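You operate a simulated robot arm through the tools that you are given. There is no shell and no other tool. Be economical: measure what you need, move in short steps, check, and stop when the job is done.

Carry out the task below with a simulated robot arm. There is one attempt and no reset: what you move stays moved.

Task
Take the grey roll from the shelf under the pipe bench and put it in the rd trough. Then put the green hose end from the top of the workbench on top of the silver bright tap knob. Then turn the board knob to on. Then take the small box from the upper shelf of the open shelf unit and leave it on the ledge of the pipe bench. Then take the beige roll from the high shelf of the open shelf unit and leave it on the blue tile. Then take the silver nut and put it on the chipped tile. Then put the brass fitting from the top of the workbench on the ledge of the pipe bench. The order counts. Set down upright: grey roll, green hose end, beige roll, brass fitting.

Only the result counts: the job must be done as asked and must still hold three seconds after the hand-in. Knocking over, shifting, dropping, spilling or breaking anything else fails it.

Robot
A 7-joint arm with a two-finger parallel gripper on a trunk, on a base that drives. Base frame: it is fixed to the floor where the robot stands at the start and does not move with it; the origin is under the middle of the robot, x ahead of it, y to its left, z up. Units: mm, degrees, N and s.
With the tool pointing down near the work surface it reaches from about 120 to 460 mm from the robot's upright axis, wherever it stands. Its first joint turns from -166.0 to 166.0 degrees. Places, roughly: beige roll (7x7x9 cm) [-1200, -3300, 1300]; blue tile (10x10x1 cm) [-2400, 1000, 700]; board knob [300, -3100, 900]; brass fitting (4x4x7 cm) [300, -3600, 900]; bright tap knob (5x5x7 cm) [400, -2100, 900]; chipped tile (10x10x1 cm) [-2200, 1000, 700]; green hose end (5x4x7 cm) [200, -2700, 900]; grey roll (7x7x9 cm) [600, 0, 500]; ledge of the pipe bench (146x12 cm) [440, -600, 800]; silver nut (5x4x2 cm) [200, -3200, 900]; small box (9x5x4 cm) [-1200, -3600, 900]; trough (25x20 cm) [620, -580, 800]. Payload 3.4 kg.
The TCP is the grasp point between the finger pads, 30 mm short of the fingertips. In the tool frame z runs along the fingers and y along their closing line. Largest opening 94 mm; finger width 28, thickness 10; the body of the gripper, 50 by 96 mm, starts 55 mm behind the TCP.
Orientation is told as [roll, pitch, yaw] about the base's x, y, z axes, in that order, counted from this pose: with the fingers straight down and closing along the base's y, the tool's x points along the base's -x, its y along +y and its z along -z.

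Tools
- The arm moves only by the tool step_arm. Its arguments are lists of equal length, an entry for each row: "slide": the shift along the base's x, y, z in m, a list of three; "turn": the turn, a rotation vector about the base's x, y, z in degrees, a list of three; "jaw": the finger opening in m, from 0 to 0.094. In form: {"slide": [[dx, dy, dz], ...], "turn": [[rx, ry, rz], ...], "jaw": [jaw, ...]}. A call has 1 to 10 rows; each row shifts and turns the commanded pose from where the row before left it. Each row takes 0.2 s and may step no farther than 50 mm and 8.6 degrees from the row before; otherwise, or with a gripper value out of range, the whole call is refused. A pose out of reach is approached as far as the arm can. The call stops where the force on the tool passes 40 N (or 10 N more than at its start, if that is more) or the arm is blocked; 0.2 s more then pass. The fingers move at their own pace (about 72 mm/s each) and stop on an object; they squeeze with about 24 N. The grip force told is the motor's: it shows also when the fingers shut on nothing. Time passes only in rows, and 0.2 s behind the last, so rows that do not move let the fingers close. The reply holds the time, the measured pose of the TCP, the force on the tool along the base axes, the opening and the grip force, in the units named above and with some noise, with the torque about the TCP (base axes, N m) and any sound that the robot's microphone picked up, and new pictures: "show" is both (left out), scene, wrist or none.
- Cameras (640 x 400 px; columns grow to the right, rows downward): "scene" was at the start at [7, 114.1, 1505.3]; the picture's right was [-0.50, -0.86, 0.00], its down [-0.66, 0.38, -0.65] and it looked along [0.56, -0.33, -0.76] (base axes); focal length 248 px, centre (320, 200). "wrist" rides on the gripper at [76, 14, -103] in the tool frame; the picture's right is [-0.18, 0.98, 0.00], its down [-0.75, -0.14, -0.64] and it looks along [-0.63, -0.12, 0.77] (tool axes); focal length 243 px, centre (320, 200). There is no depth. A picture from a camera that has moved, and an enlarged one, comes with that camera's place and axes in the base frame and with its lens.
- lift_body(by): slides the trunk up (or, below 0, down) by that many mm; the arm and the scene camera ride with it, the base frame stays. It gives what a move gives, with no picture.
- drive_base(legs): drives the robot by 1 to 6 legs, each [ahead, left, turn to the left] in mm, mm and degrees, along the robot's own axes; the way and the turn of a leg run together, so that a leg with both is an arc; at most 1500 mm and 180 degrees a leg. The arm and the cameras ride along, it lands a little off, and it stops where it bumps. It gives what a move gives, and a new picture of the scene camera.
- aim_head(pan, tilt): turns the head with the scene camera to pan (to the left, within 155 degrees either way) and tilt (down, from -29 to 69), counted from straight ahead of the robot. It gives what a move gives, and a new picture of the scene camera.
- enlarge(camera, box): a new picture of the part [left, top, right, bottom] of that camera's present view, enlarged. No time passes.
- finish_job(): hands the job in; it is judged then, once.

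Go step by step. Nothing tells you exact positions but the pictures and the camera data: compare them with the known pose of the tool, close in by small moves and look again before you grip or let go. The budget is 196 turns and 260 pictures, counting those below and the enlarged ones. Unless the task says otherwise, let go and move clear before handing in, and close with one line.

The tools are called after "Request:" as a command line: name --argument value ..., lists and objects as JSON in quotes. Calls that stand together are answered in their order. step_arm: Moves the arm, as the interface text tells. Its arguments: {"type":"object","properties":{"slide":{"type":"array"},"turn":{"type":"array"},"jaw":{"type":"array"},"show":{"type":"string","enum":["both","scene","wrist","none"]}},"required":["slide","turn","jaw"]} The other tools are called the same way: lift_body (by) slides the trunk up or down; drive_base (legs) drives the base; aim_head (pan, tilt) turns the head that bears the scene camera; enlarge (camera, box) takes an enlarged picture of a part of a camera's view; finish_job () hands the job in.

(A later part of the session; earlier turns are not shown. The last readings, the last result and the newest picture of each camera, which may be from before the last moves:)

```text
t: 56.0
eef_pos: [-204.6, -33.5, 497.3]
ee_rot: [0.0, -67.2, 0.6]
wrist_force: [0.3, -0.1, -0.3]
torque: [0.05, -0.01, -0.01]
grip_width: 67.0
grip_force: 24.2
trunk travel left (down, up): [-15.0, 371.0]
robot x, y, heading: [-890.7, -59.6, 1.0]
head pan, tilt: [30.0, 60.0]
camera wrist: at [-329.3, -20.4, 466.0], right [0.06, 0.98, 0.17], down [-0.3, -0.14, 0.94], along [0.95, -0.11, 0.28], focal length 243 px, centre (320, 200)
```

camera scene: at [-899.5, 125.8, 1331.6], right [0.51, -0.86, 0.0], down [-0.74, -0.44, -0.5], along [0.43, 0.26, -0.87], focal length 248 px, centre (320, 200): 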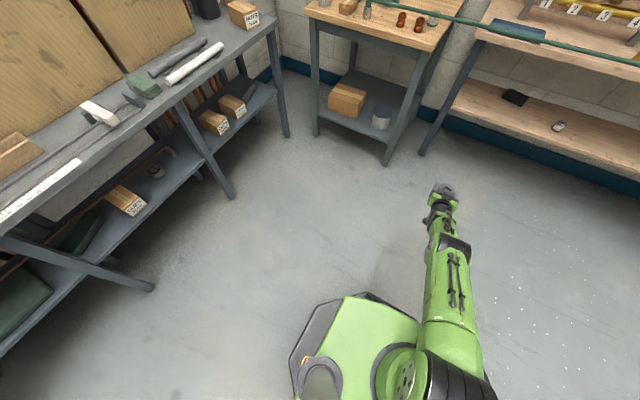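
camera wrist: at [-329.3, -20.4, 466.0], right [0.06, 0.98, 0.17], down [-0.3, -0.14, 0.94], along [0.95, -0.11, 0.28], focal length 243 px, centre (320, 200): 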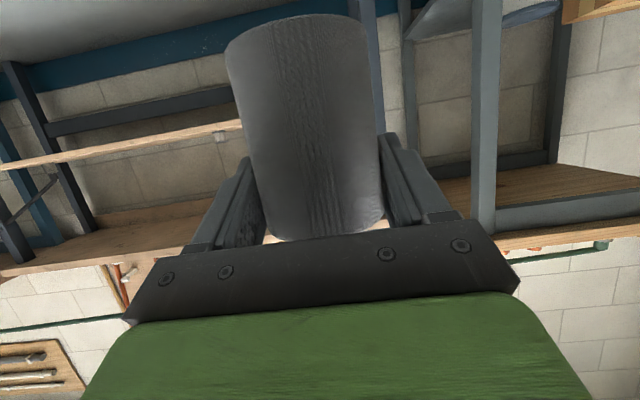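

The roll is held. I'll raise the trunk and arm, then strafe in front of the trough and look.

Request:
lift_body --by 368

Request:
step_arm --slide '[[-0.03, 0, 0.04], [-0.03, 0, 0.04], [-0.03, 0, 0.04], [0, 0, 0.04], [0, 0, 0.04]]' --turn '[[0, 0, 0], [0, 0, 0], [0, 0, 0], [0, 0, 0], [0, 0, 0]]' --jaw '[0.05, 0.05, 0.05, 0.05, 0.05]' --show "none"

Request:
drive_base --legs '[[0, -545, -0.7], [350, 0, 0]]'

Request:
aim_head --pan 5 --tilt 42

```text
t: 59.6
eef_pos: [-204.8, -34.5, 866.5]
ee_rot: [0.1, -67.2, 0.7]
wrist_force: [0.2, 0.1, -0.8]
torque: [0.0, 0.03, -0.03]
grip_width: 66.8
grip_force: 23.8
trunk travel left (down, up): [-383.0, 3.0]
robot x, y, heading: [-894.4, -61.2, 1.0]
head pan, tilt: [30.0, 60.0]
```

```text
t: 60.8
eef_pos: [-295.9, -34.9, 1064.5]
ee_rot: [0.0, -67.3, 0.6]
wrist_force: [-0.9, 0.1, -1.2]
torque: [0.01, 0.02, -0.02]
grip_width: 66.9
grip_force: 24.2
trunk travel left (down, up): [-383.0, 3.0]
robot x, y, heading: [-897.1, -63.8, 1.0]
head pan, tilt: [30.0, 60.0]
```

```text
t: 65.8
eef_pos: [61.0, -568.5, 1065.0]
ee_rot: [0.1, -67.2, 0.3]
wrist_force: [1.0, -0.6, -1.5]
torque: [0.0, 0.04, -0.03]
grip_width: 66.8
grip_force: 24.0
trunk travel left (down, up): [-383.0, 3.0]
robot x, y, heading: [-542.2, -593.4, 0.5]
head pan, tilt: [30.0, 60.0]
camera scene: at [-542.6, -404.8, 1699.5], right [0.51, -0.86, 0.0], down [-0.75, -0.44, -0.5], along [0.43, 0.25, -0.87], focal length 248 px, centre (320, 200)
```

scene: 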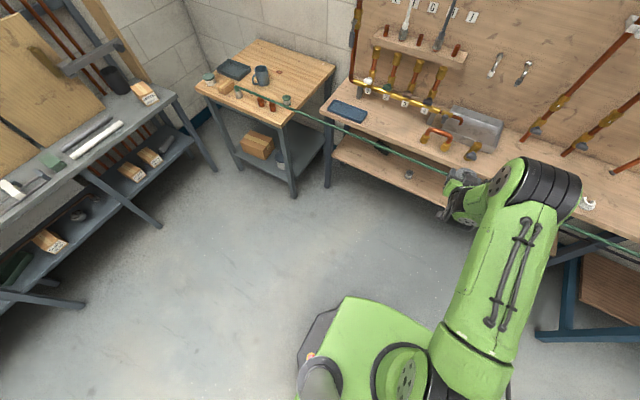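

```text
t: 66.7
eef_pos: [60.5, -567.5, 1064.2]
ee_rot: [0.0, -67.2, 0.2]
wrist_force: [-0.2, -0.1, -0.3]
torque: [0.0, -0.01, -0.01]
grip_width: 66.8
grip_force: 23.7
trunk travel left (down, up): [-383.0, 3.0]
robot x, y, heading: [-538.9, -591.6, 0.6]
head pan, tilt: [5.0, 42.0]
camera scene: at [-517.8, -430.5, 1723.3], right [0.1, -1.0, 0.0], down [-0.67, -0.06, -0.74], along [0.74, 0.07, -0.67], focal length 248 px, centre (320, 200)
```

scene: 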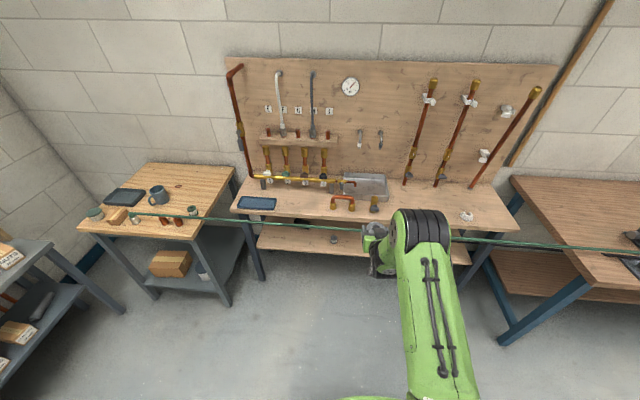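

Request:
enlarge --camera "scene" --box '[290, 150, 450, 250]'

Request:
enlarge --camera "wrist" --box '[0, 0, 640, 400]'

```text
4.00 times, centred on (370, 200) of scene
camera zoom: at [-517.8, -430.5, 1723.3], right [0.1, -1.0, 0.0], down [-0.67, -0.06, -0.74], along [0.74, 0.07, -0.67], focal length 992 px, centre (120, 200)
```

zoom: 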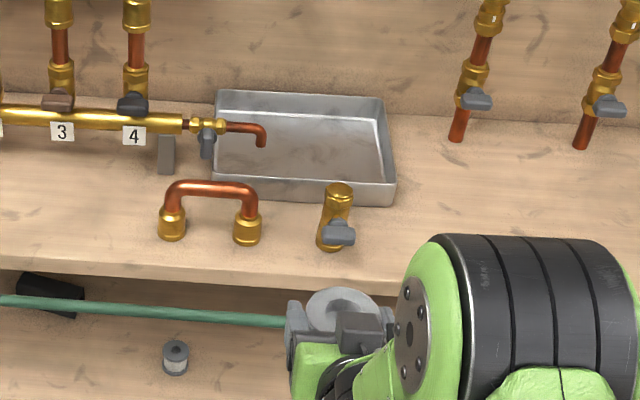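

```text
1.00 times, centred on (320, 200) of wrist (not enlarged: the box is as wide or as high as the picture)
camera zoom: at [-63.5, -553.3, 1033.7], right [0.07, 0.98, 0.17], down [-0.3, -0.14, 0.94], along [0.95, -0.11, 0.28], focal length 243 px, centre (320, 200)
```

zoom: 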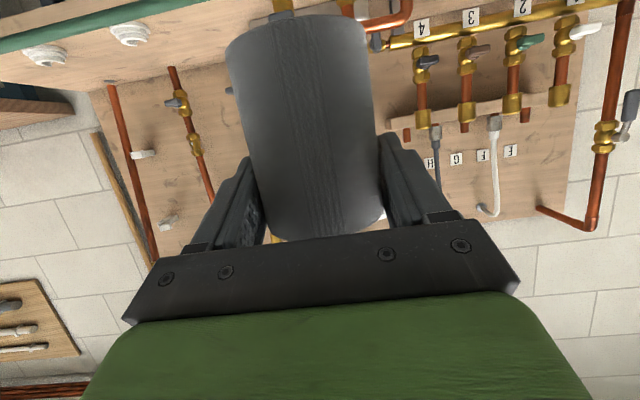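

The trough is centred at about (622, −585). A brass valve, a U-pipe and a spout crowd its front and left, so a low-angle placement would clip something. I'll set the roll on a clear piece of bench near (530, −800) and regrip it more steeply.

Request:
drive_base --legs '[[0, -232, -0.5], [300, 0, 0]]'

Request:
aim_head --pan 10 --tilt 50

```text
t: 70.0
eef_pos: [359.4, -809.0, 1063.4]
ee_rot: [0.1, -67.2, -0.5]
wrist_force: [0.5, 0.0, -0.8]
torque: [0.0, 0.01, 0.01]
grip_width: 66.7
grip_force: 23.8
trunk travel left (down, up): [-383.0, 3.0]
robot x, y, heading: [-241.6, -821.0, -0.0]
head pan, tilt: [5.0, 42.0]
camera scene: at [-216.7, -664.3, 1723.3], right [0.08, -1.0, 0.0], down [-0.67, -0.06, -0.74], along [0.74, 0.06, -0.67], focal length 248 px, centre (320, 200)
```

scene: 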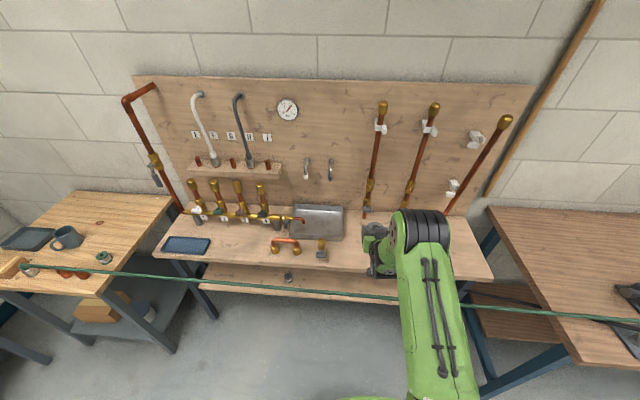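

```text
t: 70.7
eef_pos: [358.2, -808.9, 1063.6]
ee_rot: [0.0, -67.2, -0.3]
wrist_force: [-0.4, -0.3, -1.0]
torque: [-0.02, 0.0, -0.03]
grip_width: 66.9
grip_force: 24.6
trunk travel left (down, up): [-383.0, 3.0]
robot x, y, heading: [-241.7, -824.2, -0.2]
head pan, tilt: [10.0, 50.0]
camera scene: at [-224.9, -658.2, 1712.1], right [0.17, -0.99, 0.0], down [-0.75, -0.13, -0.64], along [0.63, 0.11, -0.77], focal length 248 px, centre (320, 200)
```

scene: 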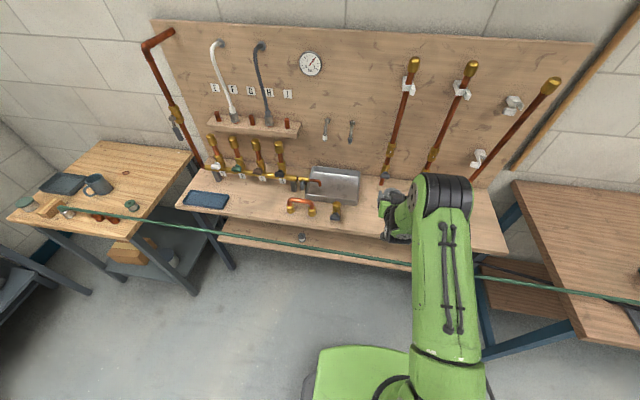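

The spot at x≈530, y≈−805 is clear. I'll drive forward 170 mm over the hose and check with the wrist camera.

Request:
drive_base --legs '[[170, 0, 0]]'

Request:
lift_body --by -150

Request:
aim_head --pan 0 --tilt 55

Request:
enlarge --camera "wrist" --box '[0, 0, 640, 400]'

```text
t: 72.2
eef_pos: [531.3, -808.6, 1063.1]
ee_rot: [-0.1, -67.1, -0.1]
wrist_force: [0.6, -0.4, -1.4]
torque: [-0.02, 0.0, 0.0]
grip_width: 66.7
grip_force: 24.2
trunk travel left (down, up): [-383.0, 3.0]
robot x, y, heading: [-68.3, -821.4, -0.2]
head pan, tilt: [10.0, 50.0]
camera scene: at [-53.6, -658.5, 1712.1], right [0.17, -0.98, 0.0], down [-0.76, -0.13, -0.64], along [0.63, 0.11, -0.77], focal length 248 px, centre (320, 200)
```

scene: 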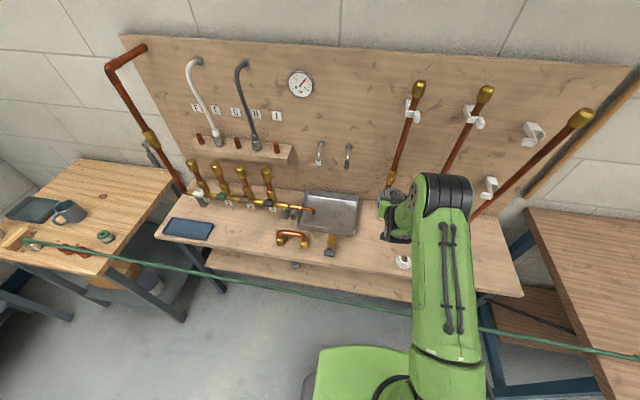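

```text
t: 74.0
eef_pos: [529.5, -808.4, 914.9]
ee_rot: [0.1, -67.1, -0.2]
wrist_force: [-0.2, 0.0, -0.4]
torque: [-0.02, 0.03, 0.02]
grip_width: 66.6
grip_force: 23.9
trunk travel left (down, up): [-233.0, 153.0]
robot x, y, heading: [-70.8, -827.6, -0.1]
head pan, tilt: [10.0, 50.0]
```

```text
t: 74.7
eef_pos: [529.1, -807.9, 915.0]
ee_rot: [0.0, -67.2, -0.1]
wrist_force: [-0.6, 0.1, -1.5]
torque: [-0.01, -0.01, 0.0]
grip_width: 66.9
grip_force: 24.2
trunk travel left (down, up): [-233.0, 153.0]
robot x, y, heading: [-71.3, -822.4, -0.1]
head pan, tilt: [0.0, 55.0]
camera scene: at [-58.5, -671.8, 1555.5], right [0.0, -1.0, 0.0], down [-0.82, 0.0, -0.57], along [0.57, 0.0, -0.82], focal length 248 px, centre (320, 200)
```

scene: 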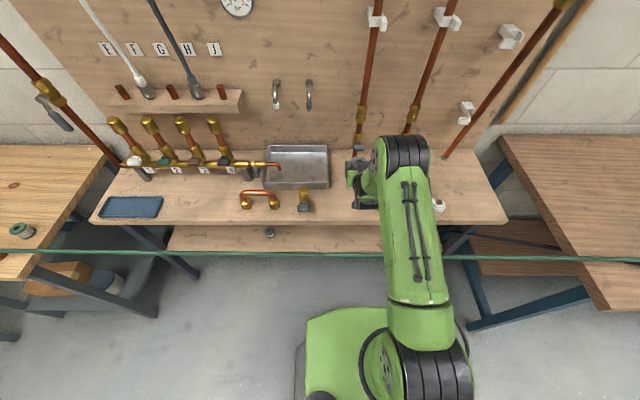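

```text
1.00 times, centred on (320, 200) of wrist (not enlarged: the box is as wide or as high as the picture)
camera zoom: at [405.5, -791.5, 883.6], right [0.07, 0.98, 0.17], down [-0.3, -0.14, 0.94], along [0.95, -0.12, 0.28], focal length 243 px, centre (320, 200)
```

zoom: 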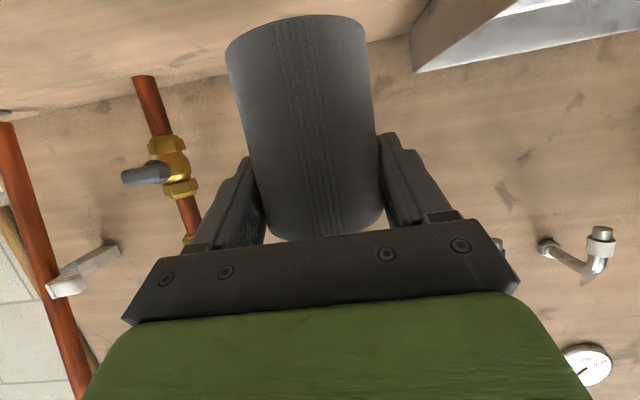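

I'll lower toward the bench top gently and watch the force.

Request:
step_arm --slide '[[0, 0, -0.01], [0, 0, -0.01], [0, 0, -0.008], [0, 0, -0.004]]' --turn '[[0, 0, 0], [0, 0, 0], [0, 0, 0], [0, 0, 0]]' --jaw '[0.05, 0.05, 0.05, 0.05]' --show "wrist"

```text
t: 75.7
eef_pos: [529.5, -807.4, 881.6]
ee_rot: [0.0, -67.2, -0.2]
wrist_force: [-0.5, 0.3, -1.1]
torque: [-0.01, -0.02, -0.03]
grip_width: 67.1
grip_force: 24.3
trunk travel left (down, up): [-233.0, 153.0]
robot x, y, heading: [-68.7, -826.4, -0.2]
head pan, tilt: [0.0, 55.0]
camera wrist: at [404.9, -792.1, 850.6], right [0.07, 0.98, 0.17], down [-0.3, -0.14, 0.94], along [0.95, -0.12, 0.28], focal length 243 px, centre (320, 200)
```

wrist: 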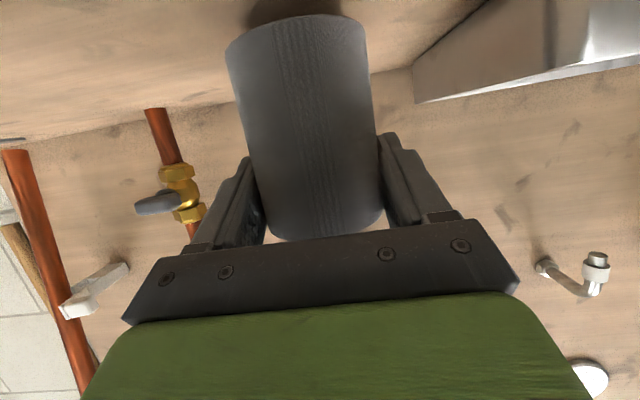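

Request:
step_arm --slide '[[0, 0, -0.003], [0, 0, -0.003], [0, 0, -0.003]]' --turn '[[0, 0, 0], [0, 0, 0], [0, 0, 0]]' --jaw '[0.05, 0.05, 0.05]' --show "none"

Request:
step_arm --slide '[[0, 0, -0.002], [0, 0, -0.002], [0, 0, 0]]' --turn '[[0, 0, 0], [0, 0, 0], [0, 0, 0]]' --jaw '[0.05, 0.05, 0.05]' --show "none"

```text
t: 76.5
eef_pos: [529.8, -808.0, 873.0]
ee_rot: [0.1, -67.2, -0.3]
wrist_force: [-0.2, -0.2, -1.1]
torque: [-0.02, 0.03, -0.03]
grip_width: 66.6
grip_force: 24.2
trunk travel left (down, up): [-233.0, 153.0]
robot x, y, heading: [-71.8, -824.0, 0.0]
head pan, tilt: [0.0, 55.0]
```

```text
t: 77.3
eef_pos: [531.0, -807.5, 869.3]
ee_rot: [0.1, -67.2, -0.2]
wrist_force: [0.1, -0.6, -0.3]
torque: [0.0, 0.0, -0.02]
grip_width: 66.7
grip_force: 24.0
trunk travel left (down, up): [-233.0, 153.0]
robot x, y, heading: [-71.2, -819.6, -0.4]
head pan, tilt: [0.0, 55.0]
```

Request:
step_arm --slide '[[0, 0, -0.002], [0, 0, -0.002], [0, 0, 0]]' --turn '[[0, 0, 0], [0, 0, 0], [0, 0, 0]]' --jaw '[0.05, 0.05, 0.05]' --show "wrist"

```text
t: 78.1
eef_pos: [529.8, -808.1, 867.3]
ee_rot: [0.0, -67.5, -0.2]
wrist_force: [-1.2, 1.8, 12.9]
torque: [0.21, 0.36, 0.04]
grip_width: 66.7
grip_force: 24.0
trunk travel left (down, up): [-233.0, 153.0]
robot x, y, heading: [-71.6, -827.0, 0.0]
head pan, tilt: [0.0, 55.0]
camera wrist: at [405.8, -792.0, 836.4], right [0.07, 0.98, 0.17], down [-0.3, -0.14, 0.94], along [0.95, -0.12, 0.29], focal length 243 px, centre (320, 200)
```

wrist: 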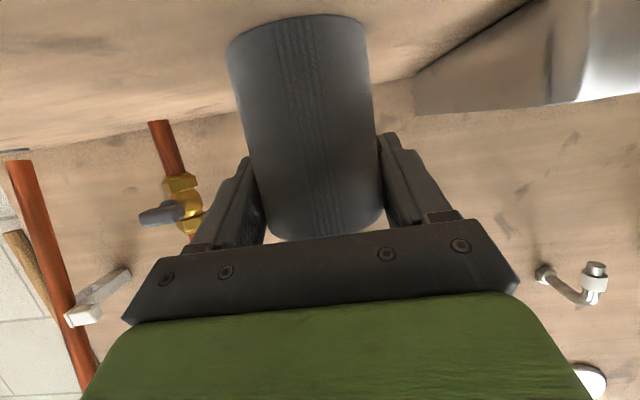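

It's in contact at TCP z≈868, so the bench top is at about 798. I'll release and back off along the tool axis.

Request:
step_arm --slide '[[0, 0, 0.0015], [0, 0, 0], [0, 0, 0], [-0.03, 0, 0.012], [-0.03, 0, 0.013], [-0.01, 0, 0.03], [0, 0, 0.045], [0, 0, 0.045]]' --turn '[[0, 0, 0], [0, 0, 0], [0, 0, 0], [0, 0, 0], [0, 0, 0], [0, 0, 0], [0, 0, 0], [0, 8, 0]]' --jaw '[0.05, 0.09, 0.094, 0.094, 0.094, 0.094, 0.094, 0.094]' --show "wrist"

```text
t: 79.9
eef_pos: [458.8, -806.9, 1013.0]
ee_rot: [0.1, -59.3, -0.1]
wrist_force: [-0.5, -0.2, -0.3]
torque: [0.01, 0.04, -0.03]
grip_width: 94.0
grip_force: 0.0
trunk travel left (down, up): [-233.0, 153.0]
robot x, y, heading: [-69.6, -826.2, 0.2]
head pan, tilt: [0.0, 55.0]
camera wrist: at [330.4, -791.6, 1000.1], right [0.1, 0.98, 0.16], down [-0.17, -0.14, 0.98], along [0.98, -0.12, 0.15], focal length 243 px, centre (320, 200)
```

wrist: 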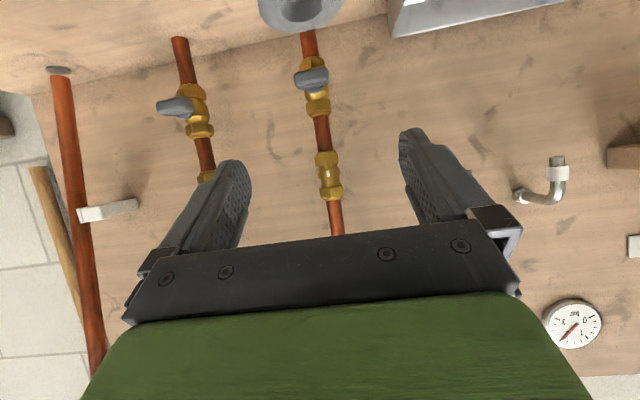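

The roll is standing. I'll raise the trunk, pitch to about 30° and drive a little closer to regrip from above.

Request:
lift_body --by 150

Request:
step_arm --slide '[[0, 0, 0], [0, 0, 0], [0, 0, 0], [0, 0, 0], [0, 0, -0.03]]' --turn '[[0, 7.3, 0], [0, 7.3, 0], [0, 7.3, 0], [0, 7.4, 0], [0, 0, 0]]' --jaw '[0.094, 0.094, 0.094, 0.094, 0.094]' --show "none"

Request:
drive_base --legs '[[80, 0, 0]]'

Request:
enlarge --camera "wrist" --box '[0, 0, 640, 400]'

```text
t: 81.6
eef_pos: [459.8, -808.3, 1163.6]
ee_rot: [0.0, -59.1, -0.2]
wrist_force: [0.4, 0.0, -0.7]
torque: [0.03, 0.02, -0.02]
grip_width: 93.7
grip_force: 0.0
trunk travel left (down, up): [-383.0, 3.0]
robot x, y, heading: [-73.4, -826.5, 0.0]
head pan, tilt: [0.0, 55.0]
```

```text
t: 82.8
eef_pos: [459.6, -806.5, 1132.2]
ee_rot: [0.0, -29.7, -0.1]
wrist_force: [0.7, -0.1, 0.0]
torque: [-0.04, 0.02, 0.03]
grip_width: 93.8
grip_force: 0.0
trunk travel left (down, up): [-383.0, 3.0]
robot x, y, heading: [-71.2, -827.1, 0.2]
head pan, tilt: [0.0, 55.0]
```

```text
t: 83.9
eef_pos: [541.5, -806.4, 1132.4]
ee_rot: [-0.1, -29.8, 0.0]
wrist_force: [0.7, -1.3, 0.1]
torque: [0.02, 0.0, -0.01]
grip_width: 94.0
grip_force: 0.0
trunk travel left (down, up): [-383.0, 3.0]
robot x, y, heading: [8.9, -823.8, 0.1]
head pan, tilt: [0.0, 55.0]
camera scene: at [23.5, -671.9, 1705.6], right [0.0, -1.0, 0.0], down [-0.82, 0.0, -0.57], along [0.57, 0.0, -0.82], focal length 248 px, centre (320, 200)
```

scene: 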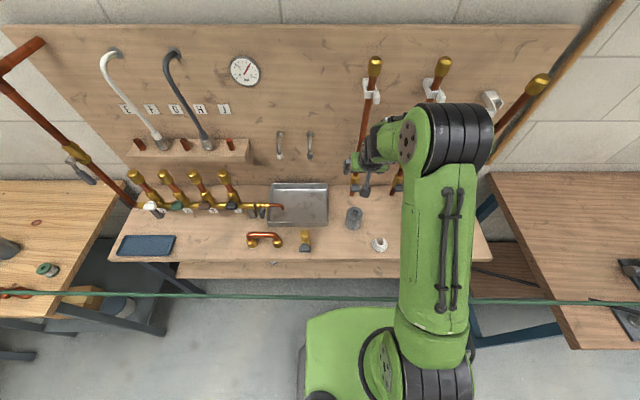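

```text
1.00 times, centred on (320, 200) of wrist (not enlarged: the box is as wide or as high as the picture)
camera zoom: at [423.5, -791.0, 1182.2], right [0.16, 0.98, 0.09], down [0.33, -0.14, 0.93], along [0.93, -0.12, -0.35], focal length 243 px, centre (320, 200)
```

zoom: 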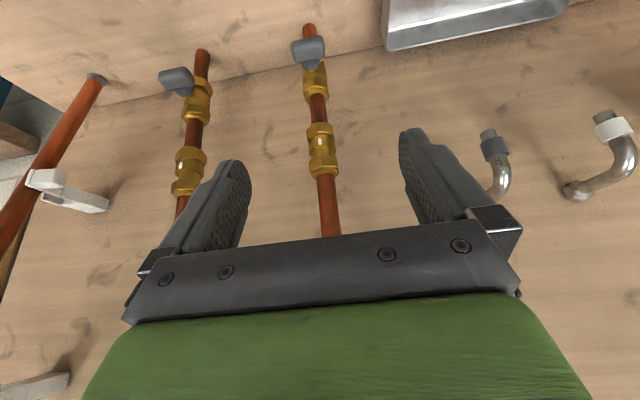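

I'll descend to just above the roll and check.

Request:
step_arm --slide '[[0, 0, -0.045], [0, 0, -0.045], [0, 0, -0.045], [0, 0, -0.045], [-0.002, 0, -0.027], [0, 0, 0]]' --turn '[[0, 0, 0], [0, 0, 0], [0, 0, 0], [0, 0, 0], [0, 0, 0], [0, 0, 0]]' --jaw '[0.094, 0.094, 0.094, 0.094, 0.094, 0.094]' --show "wrist"

```text
t: 85.3
eef_pos: [537.1, -807.2, 924.7]
ee_rot: [0.0, -30.0, -0.1]
wrist_force: [-0.4, 1.0, 0.0]
torque: [-0.02, 0.01, 0.02]
grip_width: 93.8
grip_force: 0.0
trunk travel left (down, up): [-383.0, 3.0]
robot x, y, heading: [10.1, -824.7, -0.2]
head pan, tilt: [0.0, 55.0]
camera wrist: at [420.3, -791.2, 976.2], right [0.16, 0.98, 0.09], down [0.33, -0.14, 0.93], along [0.93, -0.12, -0.35], focal length 243 px, centre (320, 200)
```

wrist: 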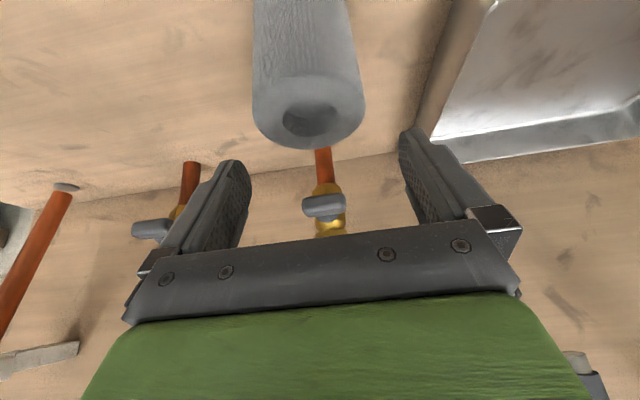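

It's aligned, so I'll descend and grip.

Request:
step_arm --slide '[[-0.003, 0, -0.03], [0, 0, -0.029], [0, 0, 0], [0, 0, 0], [0, 0, 0], [0, 0, 0]]' --turn '[[0, 0, 0], [0, 0, 0], [0, 0, 0], [0, 0, 0], [0, 0, 0], [0, 0, 0]]' --jaw '[0.094, 0.094, 0.094, 0.05, 0.05, 0.05]' --show "wrist"

```text
t: 86.7
eef_pos: [535.8, -807.6, 868.5]
ee_rot: [0.0, -30.0, 0.0]
wrist_force: [-0.2, -1.0, 0.2]
torque: [0.01, 0.0, 0.03]
grip_width: 66.3
grip_force: 24.2
trunk travel left (down, up): [-383.0, 3.0]
robot x, y, heading: [11.1, -825.0, 0.0]
head pan, tilt: [0.0, 55.0]
camera wrist: at [418.1, -791.3, 917.8], right [0.16, 0.98, 0.09], down [0.33, -0.14, 0.93], along [0.93, -0.12, -0.35], focal length 243 px, centre (320, 200)
```

wrist: 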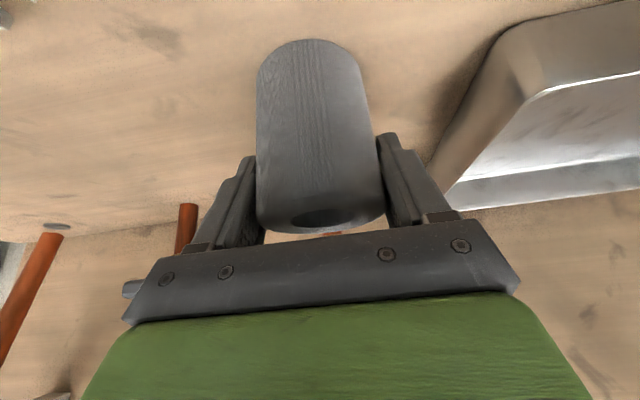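

It's gripped. I'll lift it and strafe left over the trough at y≈−625.

Request:
step_arm --slide '[[0, 0, 0.03], [0, 0, 0.045], [0, 0, 0.045], [0, 0, 0.045]]' --turn '[[0, 0, 0], [0, 0, 0], [0, 0, 0], [0, 0, 0]]' --jaw '[0.05, 0.05, 0.05, 0.05]' --show "none"

Request:
drive_base --legs '[[0, 185, 0]]'

Request:
step_arm --slide '[[0.03, 0, 0], [0.03, 0, 0], [0.025, 0, 0]]' --turn '[[0, 0, 0], [0, 0, 0], [0, 0, 0]]' --jaw '[0.05, 0.05, 0.05]' --show "both"

```text
t: 87.7
eef_pos: [532.8, -806.5, 1031.9]
ee_rot: [-0.2, -29.9, 0.0]
wrist_force: [-0.3, -0.3, -0.7]
torque: [0.01, -0.01, 0.01]
grip_width: 66.3
grip_force: 24.5
trunk travel left (down, up): [-383.0, 3.0]
robot x, y, heading: [4.8, -822.6, -0.0]
head pan, tilt: [0.0, 55.0]
```

```text
t: 89.2
eef_pos: [534.5, -620.8, 1031.2]
ee_rot: [-0.2, -29.9, 0.0]
wrist_force: [0.6, 0.9, -0.5]
torque: [-0.01, 0.03, 0.03]
grip_width: 66.0
grip_force: 24.1
trunk travel left (down, up): [-383.0, 3.0]
robot x, y, heading: [8.5, -642.6, 0.1]
head pan, tilt: [0.0, 55.0]
camera scene: at [21.8, -485.7, 1705.5], right [0.0, -1.0, 0.0], down [-0.82, 0.0, -0.57], along [0.57, 0.0, -0.82], focal length 248 px, centre (320, 200)
```

scene: 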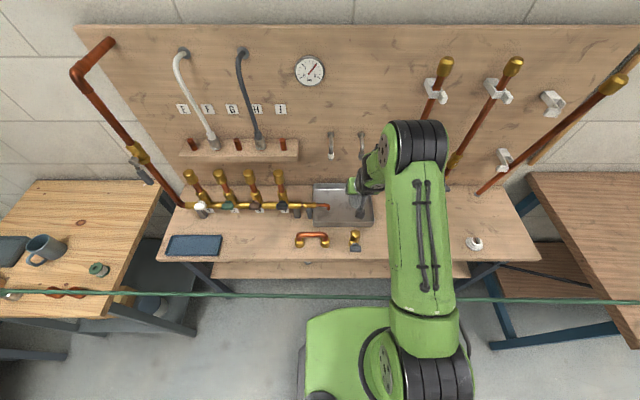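

```text
t: 90.0
eef_pos: [621.9, -621.7, 1031.1]
ee_rot: [0.0, -29.8, -0.1]
wrist_force: [0.0, -0.8, -0.4]
torque: [-0.03, 0.0, 0.03]
grip_width: 66.4
grip_force: 23.9
trunk travel left (down, up): [-383.0, 3.0]
robot x, y, heading: [5.9, -635.8, -0.2]
head pan, tilt: [0.0, 55.0]
camera scene: at [22.9, -487.3, 1705.6], right [0.0, -1.0, 0.0], down [-0.82, 0.0, -0.57], along [0.57, 0.0, -0.82], focal length 248 px, centre (320, 200)
camera wrist: at [503.8, -606.5, 1082.6], right [0.16, 0.98, 0.09], down [0.33, -0.14, 0.93], along [0.93, -0.12, -0.35], focal length 243 px, centre (320, 200)
```

scene: 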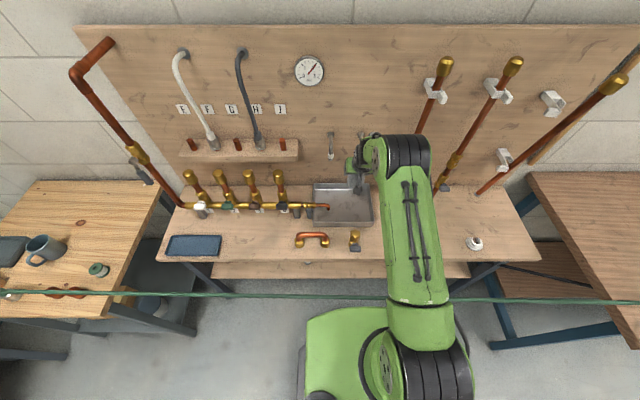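
wrist: 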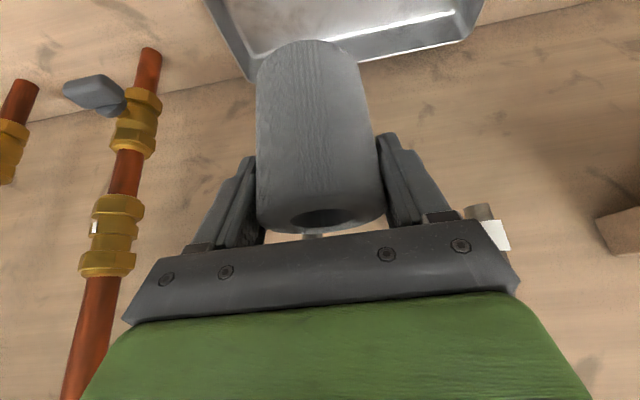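

The trough lies directly below with the roll well inside its bounds. I'll descend.

Request:
step_arm --slide '[[0, 0, -0.04], [0, 0, -0.04], [0, 0, -0.04], [0, 0, -0.02], [0, 0, 0]]' --turn '[[0, 0, 0], [0, 0, 0], [0, 0, 0], [0, 0, 0], [0, 0, 0]]' --jaw '[0.05, 0.05, 0.05, 0.05, 0.05]' --show "both"

Request:
enlarge --camera "scene" --box '[260, 120, 420, 270]'

```text
t: 91.2
eef_pos: [621.8, -624.9, 892.1]
ee_rot: [-0.1, -29.9, 0.0]
wrist_force: [-0.1, 0.1, -1.8]
torque: [-0.07, 0.0, 0.0]
grip_width: 66.3
grip_force: 24.2
trunk travel left (down, up): [-383.0, 3.0]
robot x, y, heading: [9.5, -638.2, 0.3]
head pan, tilt: [0.0, 55.0]
camera scene: at [21.6, -486.8, 1705.6], right [0.0, -1.0, 0.0], down [-0.82, 0.0, -0.57], along [0.57, 0.0, -0.82], focal length 248 px, centre (320, 200)
camera wrist: at [503.8, -608.5, 942.7], right [0.16, 0.98, 0.09], down [0.33, -0.14, 0.93], along [0.93, -0.12, -0.35], focal length 243 px, centre (320, 200)
```

scene: 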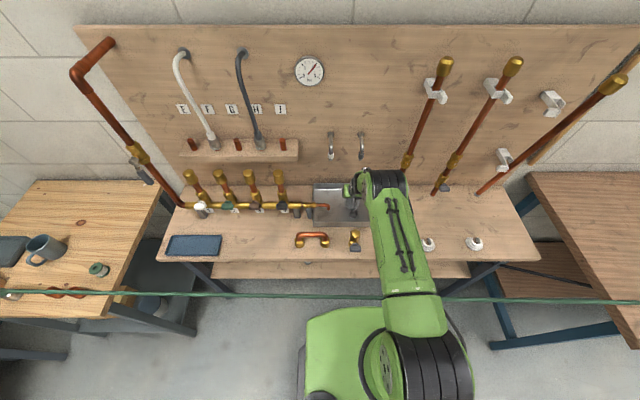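
wrist: 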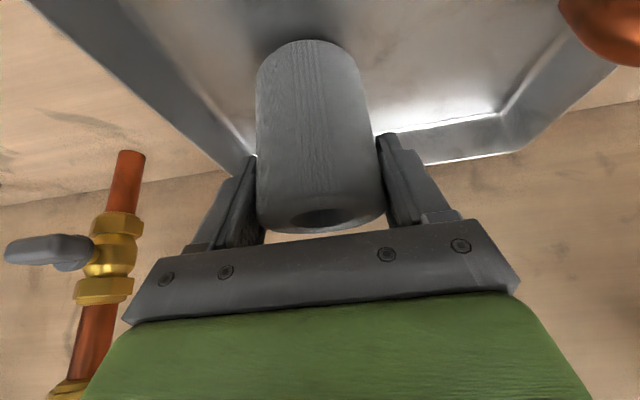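

```text
2.67 times, centred on (340, 195) of scene
camera zoom: at [21.6, -486.8, 1705.6], right [0.0, -1.0, 0.0], down [-0.82, 0.0, -0.57], along [0.57, 0.0, -0.82], focal length 661 px, centre (267, 213)
```

zoom: 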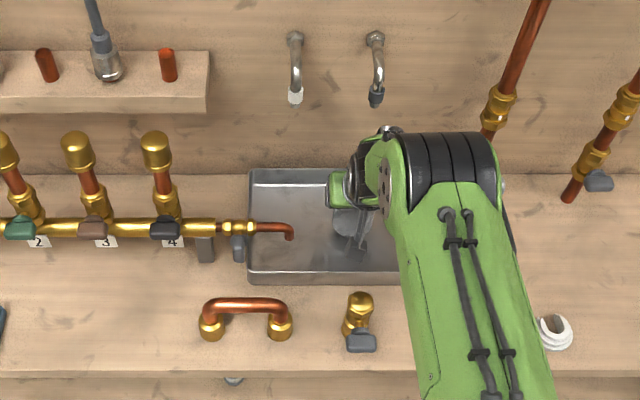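

Everything is clear. I'll lower the last bit gently.

Request:
step_arm --slide '[[0, 0, -0.005], [0, 0, -0.005], [0, 0, -0.004], [0, 0, 0]]' --turn '[[0, 0, 0], [0, 0, 0], [0, 0, 0], [0, 0, 0]]' --jaw '[0.05, 0.05, 0.05, 0.05]' --show "none"

Request:
step_arm --slide '[[0, 0, -0.002], [0, 0, -0.002], [0, 0, 0]]' --turn '[[0, 0, 0], [0, 0, 0], [0, 0, 0]]' --jaw '[0.05, 0.05, 0.05]' --show "none"

```text
t: 92.2
eef_pos: [622.3, -622.5, 878.5]
ee_rot: [-0.1, -30.0, -0.1]
wrist_force: [0.2, -0.1, -1.0]
torque: [0.0, 0.04, -0.02]
grip_width: 66.1
grip_force: 24.0
trunk travel left (down, up): [-383.0, 3.0]
robot x, y, heading: [9.8, -639.8, 0.3]
head pan, tilt: [0.0, 55.0]
```

```text
t: 93.0
eef_pos: [620.2, -622.8, 875.0]
ee_rot: [-0.1, -30.0, -0.1]
wrist_force: [-0.1, 0.4, -0.3]
torque: [-0.02, 0.02, 0.03]
grip_width: 66.2
grip_force: 24.0
trunk travel left (down, up): [-383.0, 3.0]
robot x, y, heading: [5.2, -640.4, -0.3]
head pan, tilt: [0.0, 55.0]
```

Request:
step_arm --slide '[[0, 0, -0.002], [0, 0, -0.002], [0, 0, 0]]' --turn '[[0, 0, 0], [0, 0, 0], [0, 0, 0]]' --jaw '[0.05, 0.05, 0.05]' --show "none"

```text
t: 93.8
eef_pos: [621.0, -621.5, 872.3]
ee_rot: [-0.1, -30.2, -0.1]
wrist_force: [-1.3, -0.1, 11.5]
torque: [0.29, 0.36, 0.02]
grip_width: 66.1
grip_force: 23.8
trunk travel left (down, up): [-383.0, 3.0]
robot x, y, heading: [11.5, -640.9, 0.0]
head pan, tilt: [0.0, 55.0]
```

It's touching the trough floor. I'll open to 80 mm and retreat up along the tool axis.

Request:
step_arm --slide '[[0, 0, 0.0015], [0, 0, 0], [0, 0, 0], [-0.015, 0, 0.026], [-0.015, 0, 0.026], [-0.02, 0, 0.035], [-0.02, 0, 0.04], [-0.02, 0, 0.04]]' --turn '[[0, 0, 0], [0, 0, 0], [0, 0, 0], [0, 0, 0], [0, 0, 0], [0, 0, 0], [0, 0, 0], [0, 0, 0]]' --jaw '[0.06, 0.08, 0.08, 0.08, 0.08, 0.08, 0.08, 0.08]' --show "both"

```text
t: 95.6
eef_pos: [528.4, -620.5, 1036.0]
ee_rot: [-0.1, -29.9, 0.0]
wrist_force: [0.8, 0.9, -0.3]
torque: [-0.02, -0.05, 0.02]
grip_width: 80.1
grip_force: 0.2
trunk travel left (down, up): [-383.0, 3.0]
robot x, y, heading: [8.6, -643.1, 0.1]
head pan, tilt: [0.0, 55.0]
camera scene: at [19.7, -487.0, 1705.6], right [0.0, -1.0, 0.0], down [-0.82, 0.0, -0.57], along [0.57, 0.0, -0.82], focal length 248 px, centre (320, 200)
camera wrist: at [411.2, -604.7, 1086.9], right [0.16, 0.98, 0.09], down [0.33, -0.14, 0.93], along [0.93, -0.12, -0.35], focal length 243 px, centre (320, 200)
```

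scene: 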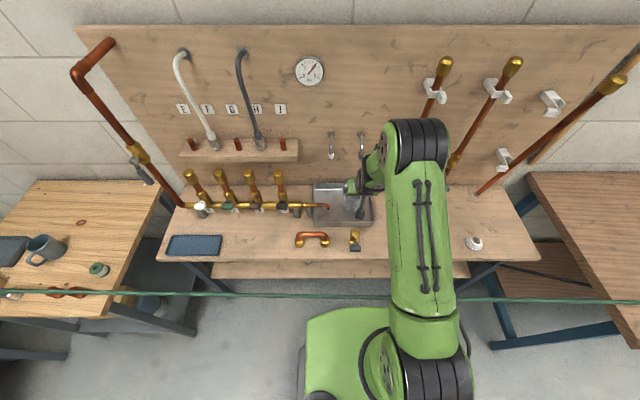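
wrist: 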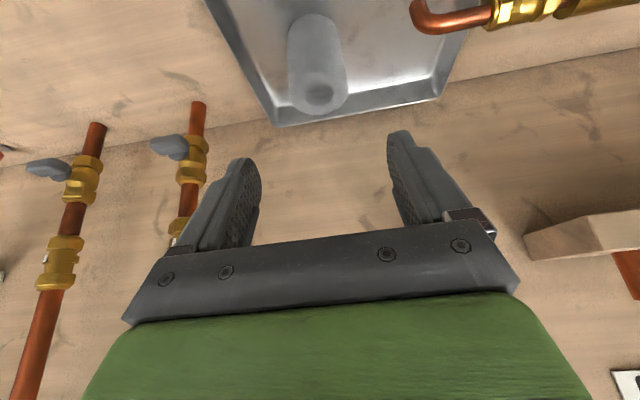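

The grey roll stands upright in the trough. I'll back off, straighten the tool and go toward the workbench to look at the hose end and taps.

Request:
step_arm --slide '[[-0.02, 0, 0.02], [-0.02, 0, 0.02], [-0.02, 0, 0.02], [-0.03, 0, 0.02], [-0.03, 0, 0.02], [-0.03, 0, 0]]' --turn '[[0, 6, 0], [0, 6, 0], [0, 6, 0], [0, 6, 0], [0, 5.9, 0], [0, 0, 0]]' --jaw '[0.08, 0.08, 0.08, 0.08, 0.08, 0.08]' --show "none"

Request:
drive_base --legs '[[-520, 0, 0], [0, -1400, 0]]'

Request:
aim_head --pan 0 --tilt 48

```text
t: 97.0
eef_pos: [378.7, -621.4, 1137.8]
ee_rot: [-0.2, 0.1, -0.1]
wrist_force: [-0.2, -0.9, 0.3]
torque: [-0.01, 0.01, 0.0]
grip_width: 80.1
grip_force: 0.0
trunk travel left (down, up): [-383.0, 3.0]
robot x, y, heading: [8.9, -638.0, -0.0]
head pan, tilt: [0.0, 55.0]
```

```text
t: 106.6
eef_pos: [-155.6, -2016.3, 1137.3]
ee_rot: [-0.2, 0.0, -0.7]
wrist_force: [0.7, -0.4, -0.1]
torque: [0.01, 0.01, 0.0]
grip_width: 79.8
grip_force: 0.1
trunk travel left (down, up): [-383.0, 3.0]
robot x, y, heading: [-527.3, -2031.2, -1.0]
head pan, tilt: [0.0, 55.0]
camera scene: at [-513.5, -1877.3, 1705.6], right [-0.01, -1.0, 0.0], down [-0.82, 0.01, -0.57], along [0.57, -0.01, -0.82], focal length 248 px, centre (320, 200)
```

scene: 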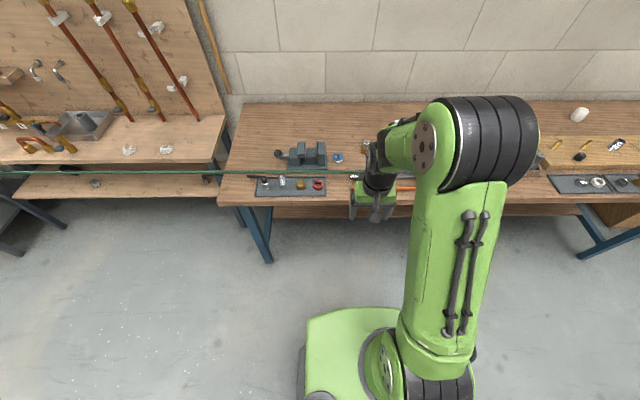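

```text
t: 107.3
eef_pos: [-155.9, -2016.3, 1138.9]
ee_rot: [-0.3, 0.1, -0.7]
wrist_force: [-1.0, 0.1, 0.9]
torque: [0.0, 0.02, 0.01]
grip_width: 80.0
grip_force: 0.1
trunk travel left (down, up): [-383.0, 3.0]
robot x, y, heading: [-531.0, -2024.8, -0.8]
head pan, tilt: [0.0, 48.0]
camera scene: at [-506.8, -1877.2, 1714.8], right [-0.01, -1.0, 0.0], down [-0.74, 0.01, -0.67], along [0.67, -0.01, -0.74], focal length 248 px, centre (320, 200)
```

scene: 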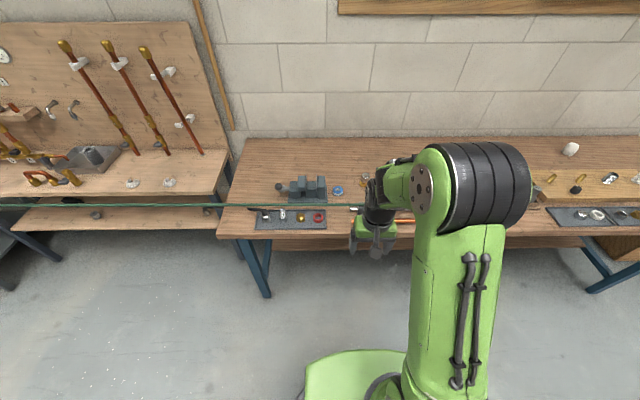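

Request:
enlarge --camera "scene" --box '[220, 150, 420, 275]'

Request:
drive_base --legs '[[0, -800, 0.8]]'

Request:
enlarge --camera "scene" --box '[220, 150, 420, 275]'

```text
3.20 times, centred on (320, 212) of scene
camera zoom: at [-506.8, -1877.2, 1714.8], right [-0.01, -1.0, 0.0], down [-0.74, 0.01, -0.67], along [0.67, -0.01, -0.74], focal length 793 px, centre (320, 160)
```

zoom: 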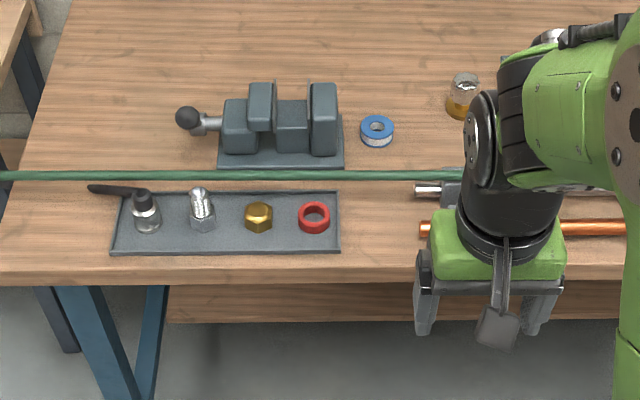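

```text
t: 111.6
eef_pos: [-161.3, -2806.9, 1138.0]
ee_rot: [-0.1, 0.0, -0.1]
wrist_force: [-0.3, 0.5, 0.6]
torque: [0.01, 0.02, 0.01]
grip_width: 79.8
grip_force: 0.0
trunk travel left (down, up): [-383.0, 3.0]
robot x, y, heading: [-535.2, -2828.3, -0.2]
head pan, tilt: [0.0, 48.0]
camera scene: at [-513.2, -2672.8, 1714.8], right [0.0, -1.0, 0.0], down [-0.74, 0.0, -0.67], along [0.67, 0.0, -0.74], focal length 248 px, centre (320, 200)
```

scene: 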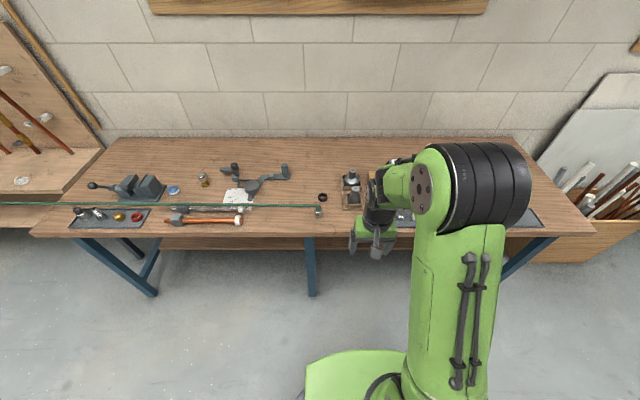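

```text
3.20 times, centred on (320, 212) of scene
camera zoom: at [-513.2, -2672.8, 1714.8], right [0.0, -1.0, 0.0], down [-0.74, 0.0, -0.67], along [0.67, 0.0, -0.74], focal length 793 px, centre (320, 160)
```

zoom: 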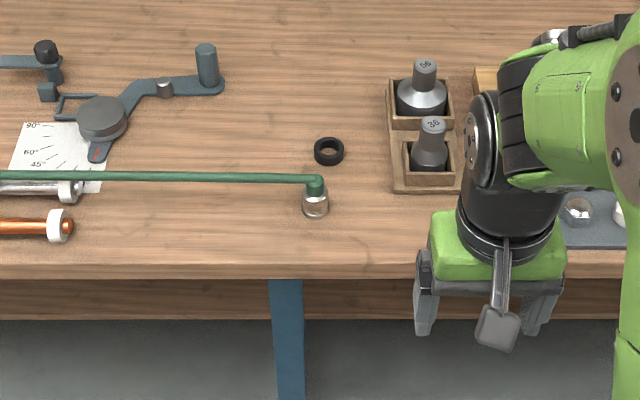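

The green hose physically ends at the "hose end", standing near (150, −2670). I'll look for the bright tap knob near (400, −2100).

Request:
enlarge --camera "scene" --box '[160, 150, 260, 230]'

Request:
enlarge --camera "scene" --box '[270, 150, 390, 240]'

Request:
enlarge --camera "wrist" --box '[0, 0, 640, 400]'

```text
5.00 times, centred on (210, 190) of scene
camera zoom: at [-513.2, -2672.8, 1714.8], right [0.0, -1.0, 0.0], down [-0.74, 0.0, -0.67], along [0.67, 0.0, -0.74], focal length 1240 px, centre (870, 250)
```

zoom: 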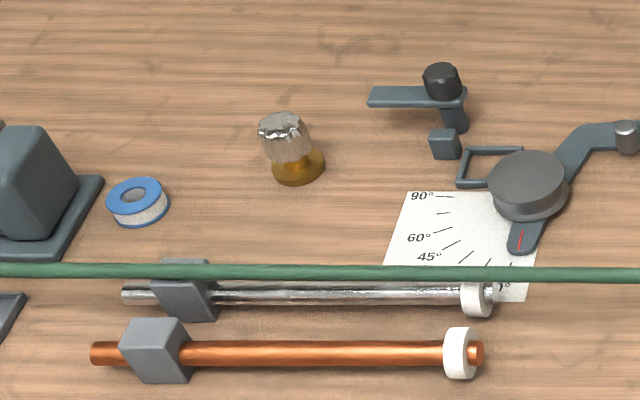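

```text
4.44 times, centred on (330, 195) of scene
camera zoom: at [-513.2, -2672.8, 1714.8], right [0.0, -1.0, 0.0], down [-0.74, 0.0, -0.67], along [0.67, 0.0, -0.74], focal length 1102 px, centre (276, 222)
```

zoom: 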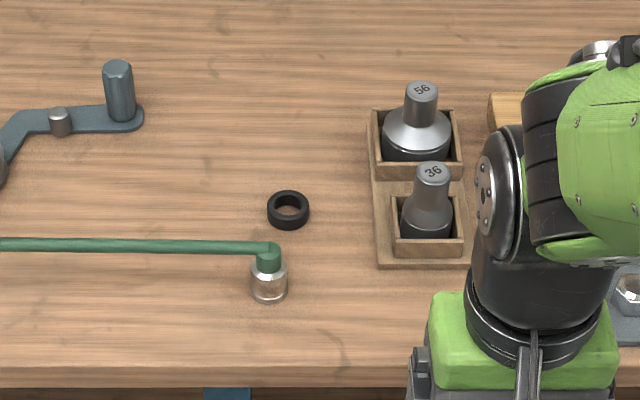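

```text
1.00 times, centred on (320, 200) of wrist (not enlarged: the box is as wide or as high as the picture)
camera zoom: at [-237.5, -2791.4, 1239.9], right [0.19, 0.98, 0.0], down [0.75, -0.14, 0.64], along [0.63, -0.12, -0.77], focal length 243 px, centre (320, 200)
```

zoom: 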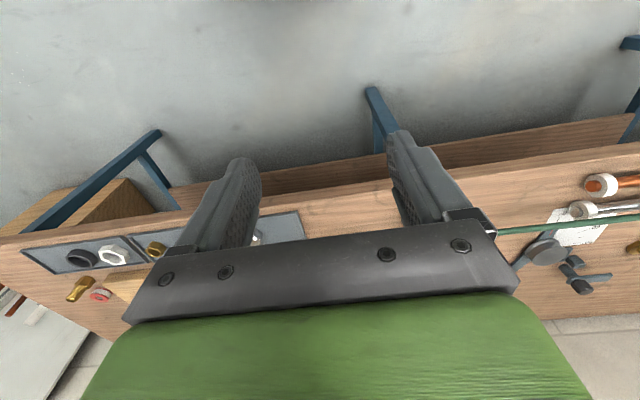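

The bright tap knob is the chrome knob at about (360, −2115). I'll yaw the gripper 90° so the fingers close along x, across the hose direction, and move over the hose end.

Request:
step_arm --slide '[[0, 0, 0], [0, 0, 0], [0, 0, 0], [0, 0, 0], [0, 0, 0], [0, 0, 0], [0, 0, 0], [0, 0, 0], [0, 0, 0], [0, 0, 0]]' --turn '[[0, 0, 8.5], [0, 0, 8.5], [0, 0, 8.5], [0, 0, 8.5], [0, 0, 8.5], [0, 0, 8.5], [0, 0, 8.5], [0, 0, 8.5], [0, 0, 8.5], [0, 0, 8.5]]' --jaw '[0.08, 0.08, 0.08, 0.08, 0.08, 0.08, 0.08, 0.08, 0.08, 0.08]' --show "none"

Request:
drive_base --legs '[[0, 150, 0], [260, 0, 0]]'

Request:
step_arm --slide '[[0, 0, 0]]' --turn '[[0, 0, 5]]' --jaw '[0.08]' --show "wrist"

```text
t: 113.8
eef_pos: [-160.8, -2806.3, 1138.3]
ee_rot: [-0.3, 0.0, 85.0]
wrist_force: [-0.1, -0.2, -0.4]
torque: [0.02, -0.03, -0.01]
grip_width: 80.0
grip_force: 0.1
trunk travel left (down, up): [-383.0, 3.0]
robot x, y, heading: [-533.1, -2822.8, -0.2]
head pan, tilt: [0.0, 48.0]
```

```text
t: 116.6
eef_pos: [99.1, -2653.8, 1138.2]
ee_rot: [-0.1, 0.1, 85.2]
wrist_force: [0.5, 0.2, 0.0]
torque: [-0.02, 0.0, 0.04]
grip_width: 79.7
grip_force: 0.0
trunk travel left (down, up): [-383.0, 3.0]
robot x, y, heading: [-276.3, -2675.4, 0.3]
head pan, tilt: [0.0, 48.0]
camera scene: at [-253.7, -2522.3, 1714.8], right [0.0, -1.0, 0.0], down [-0.74, 0.0, -0.67], along [0.67, 0.0, -0.74], focal length 248 px, centre (320, 200)
```

scene: 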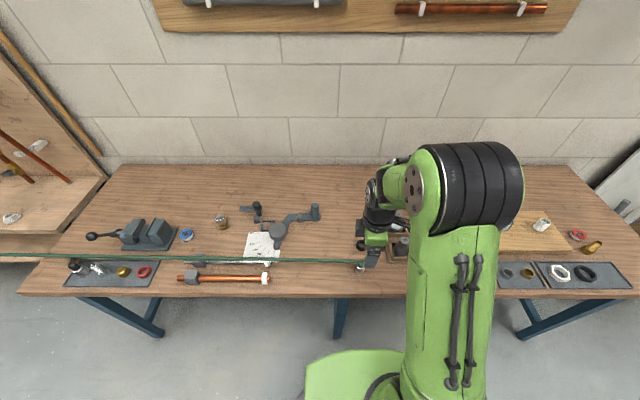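

```text
t: 117.0
eef_pos: [98.3, -2654.1, 1138.1]
ee_rot: [-0.2, -0.1, 90.2]
wrist_force: [-1.2, -0.2, 0.8]
torque: [-0.04, -0.03, 0.02]
grip_width: 79.7
grip_force: 0.0
trunk travel left (down, up): [-383.0, 3.0]
robot x, y, heading: [-275.1, -2677.3, 0.5]
head pan, tilt: [0.0, 48.0]
camera wrist: at [83.8, -2729.2, 1240.9], right [-0.98, 0.18, 0.0], down [0.14, 0.75, 0.64], along [0.12, 0.63, -0.77], focal length 243 px, centre (320, 200)
```

wrist: 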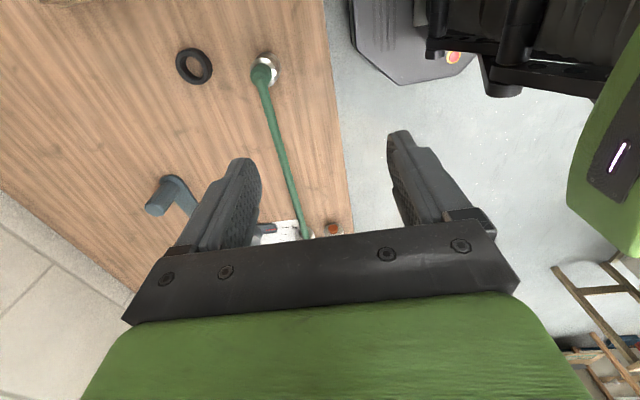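

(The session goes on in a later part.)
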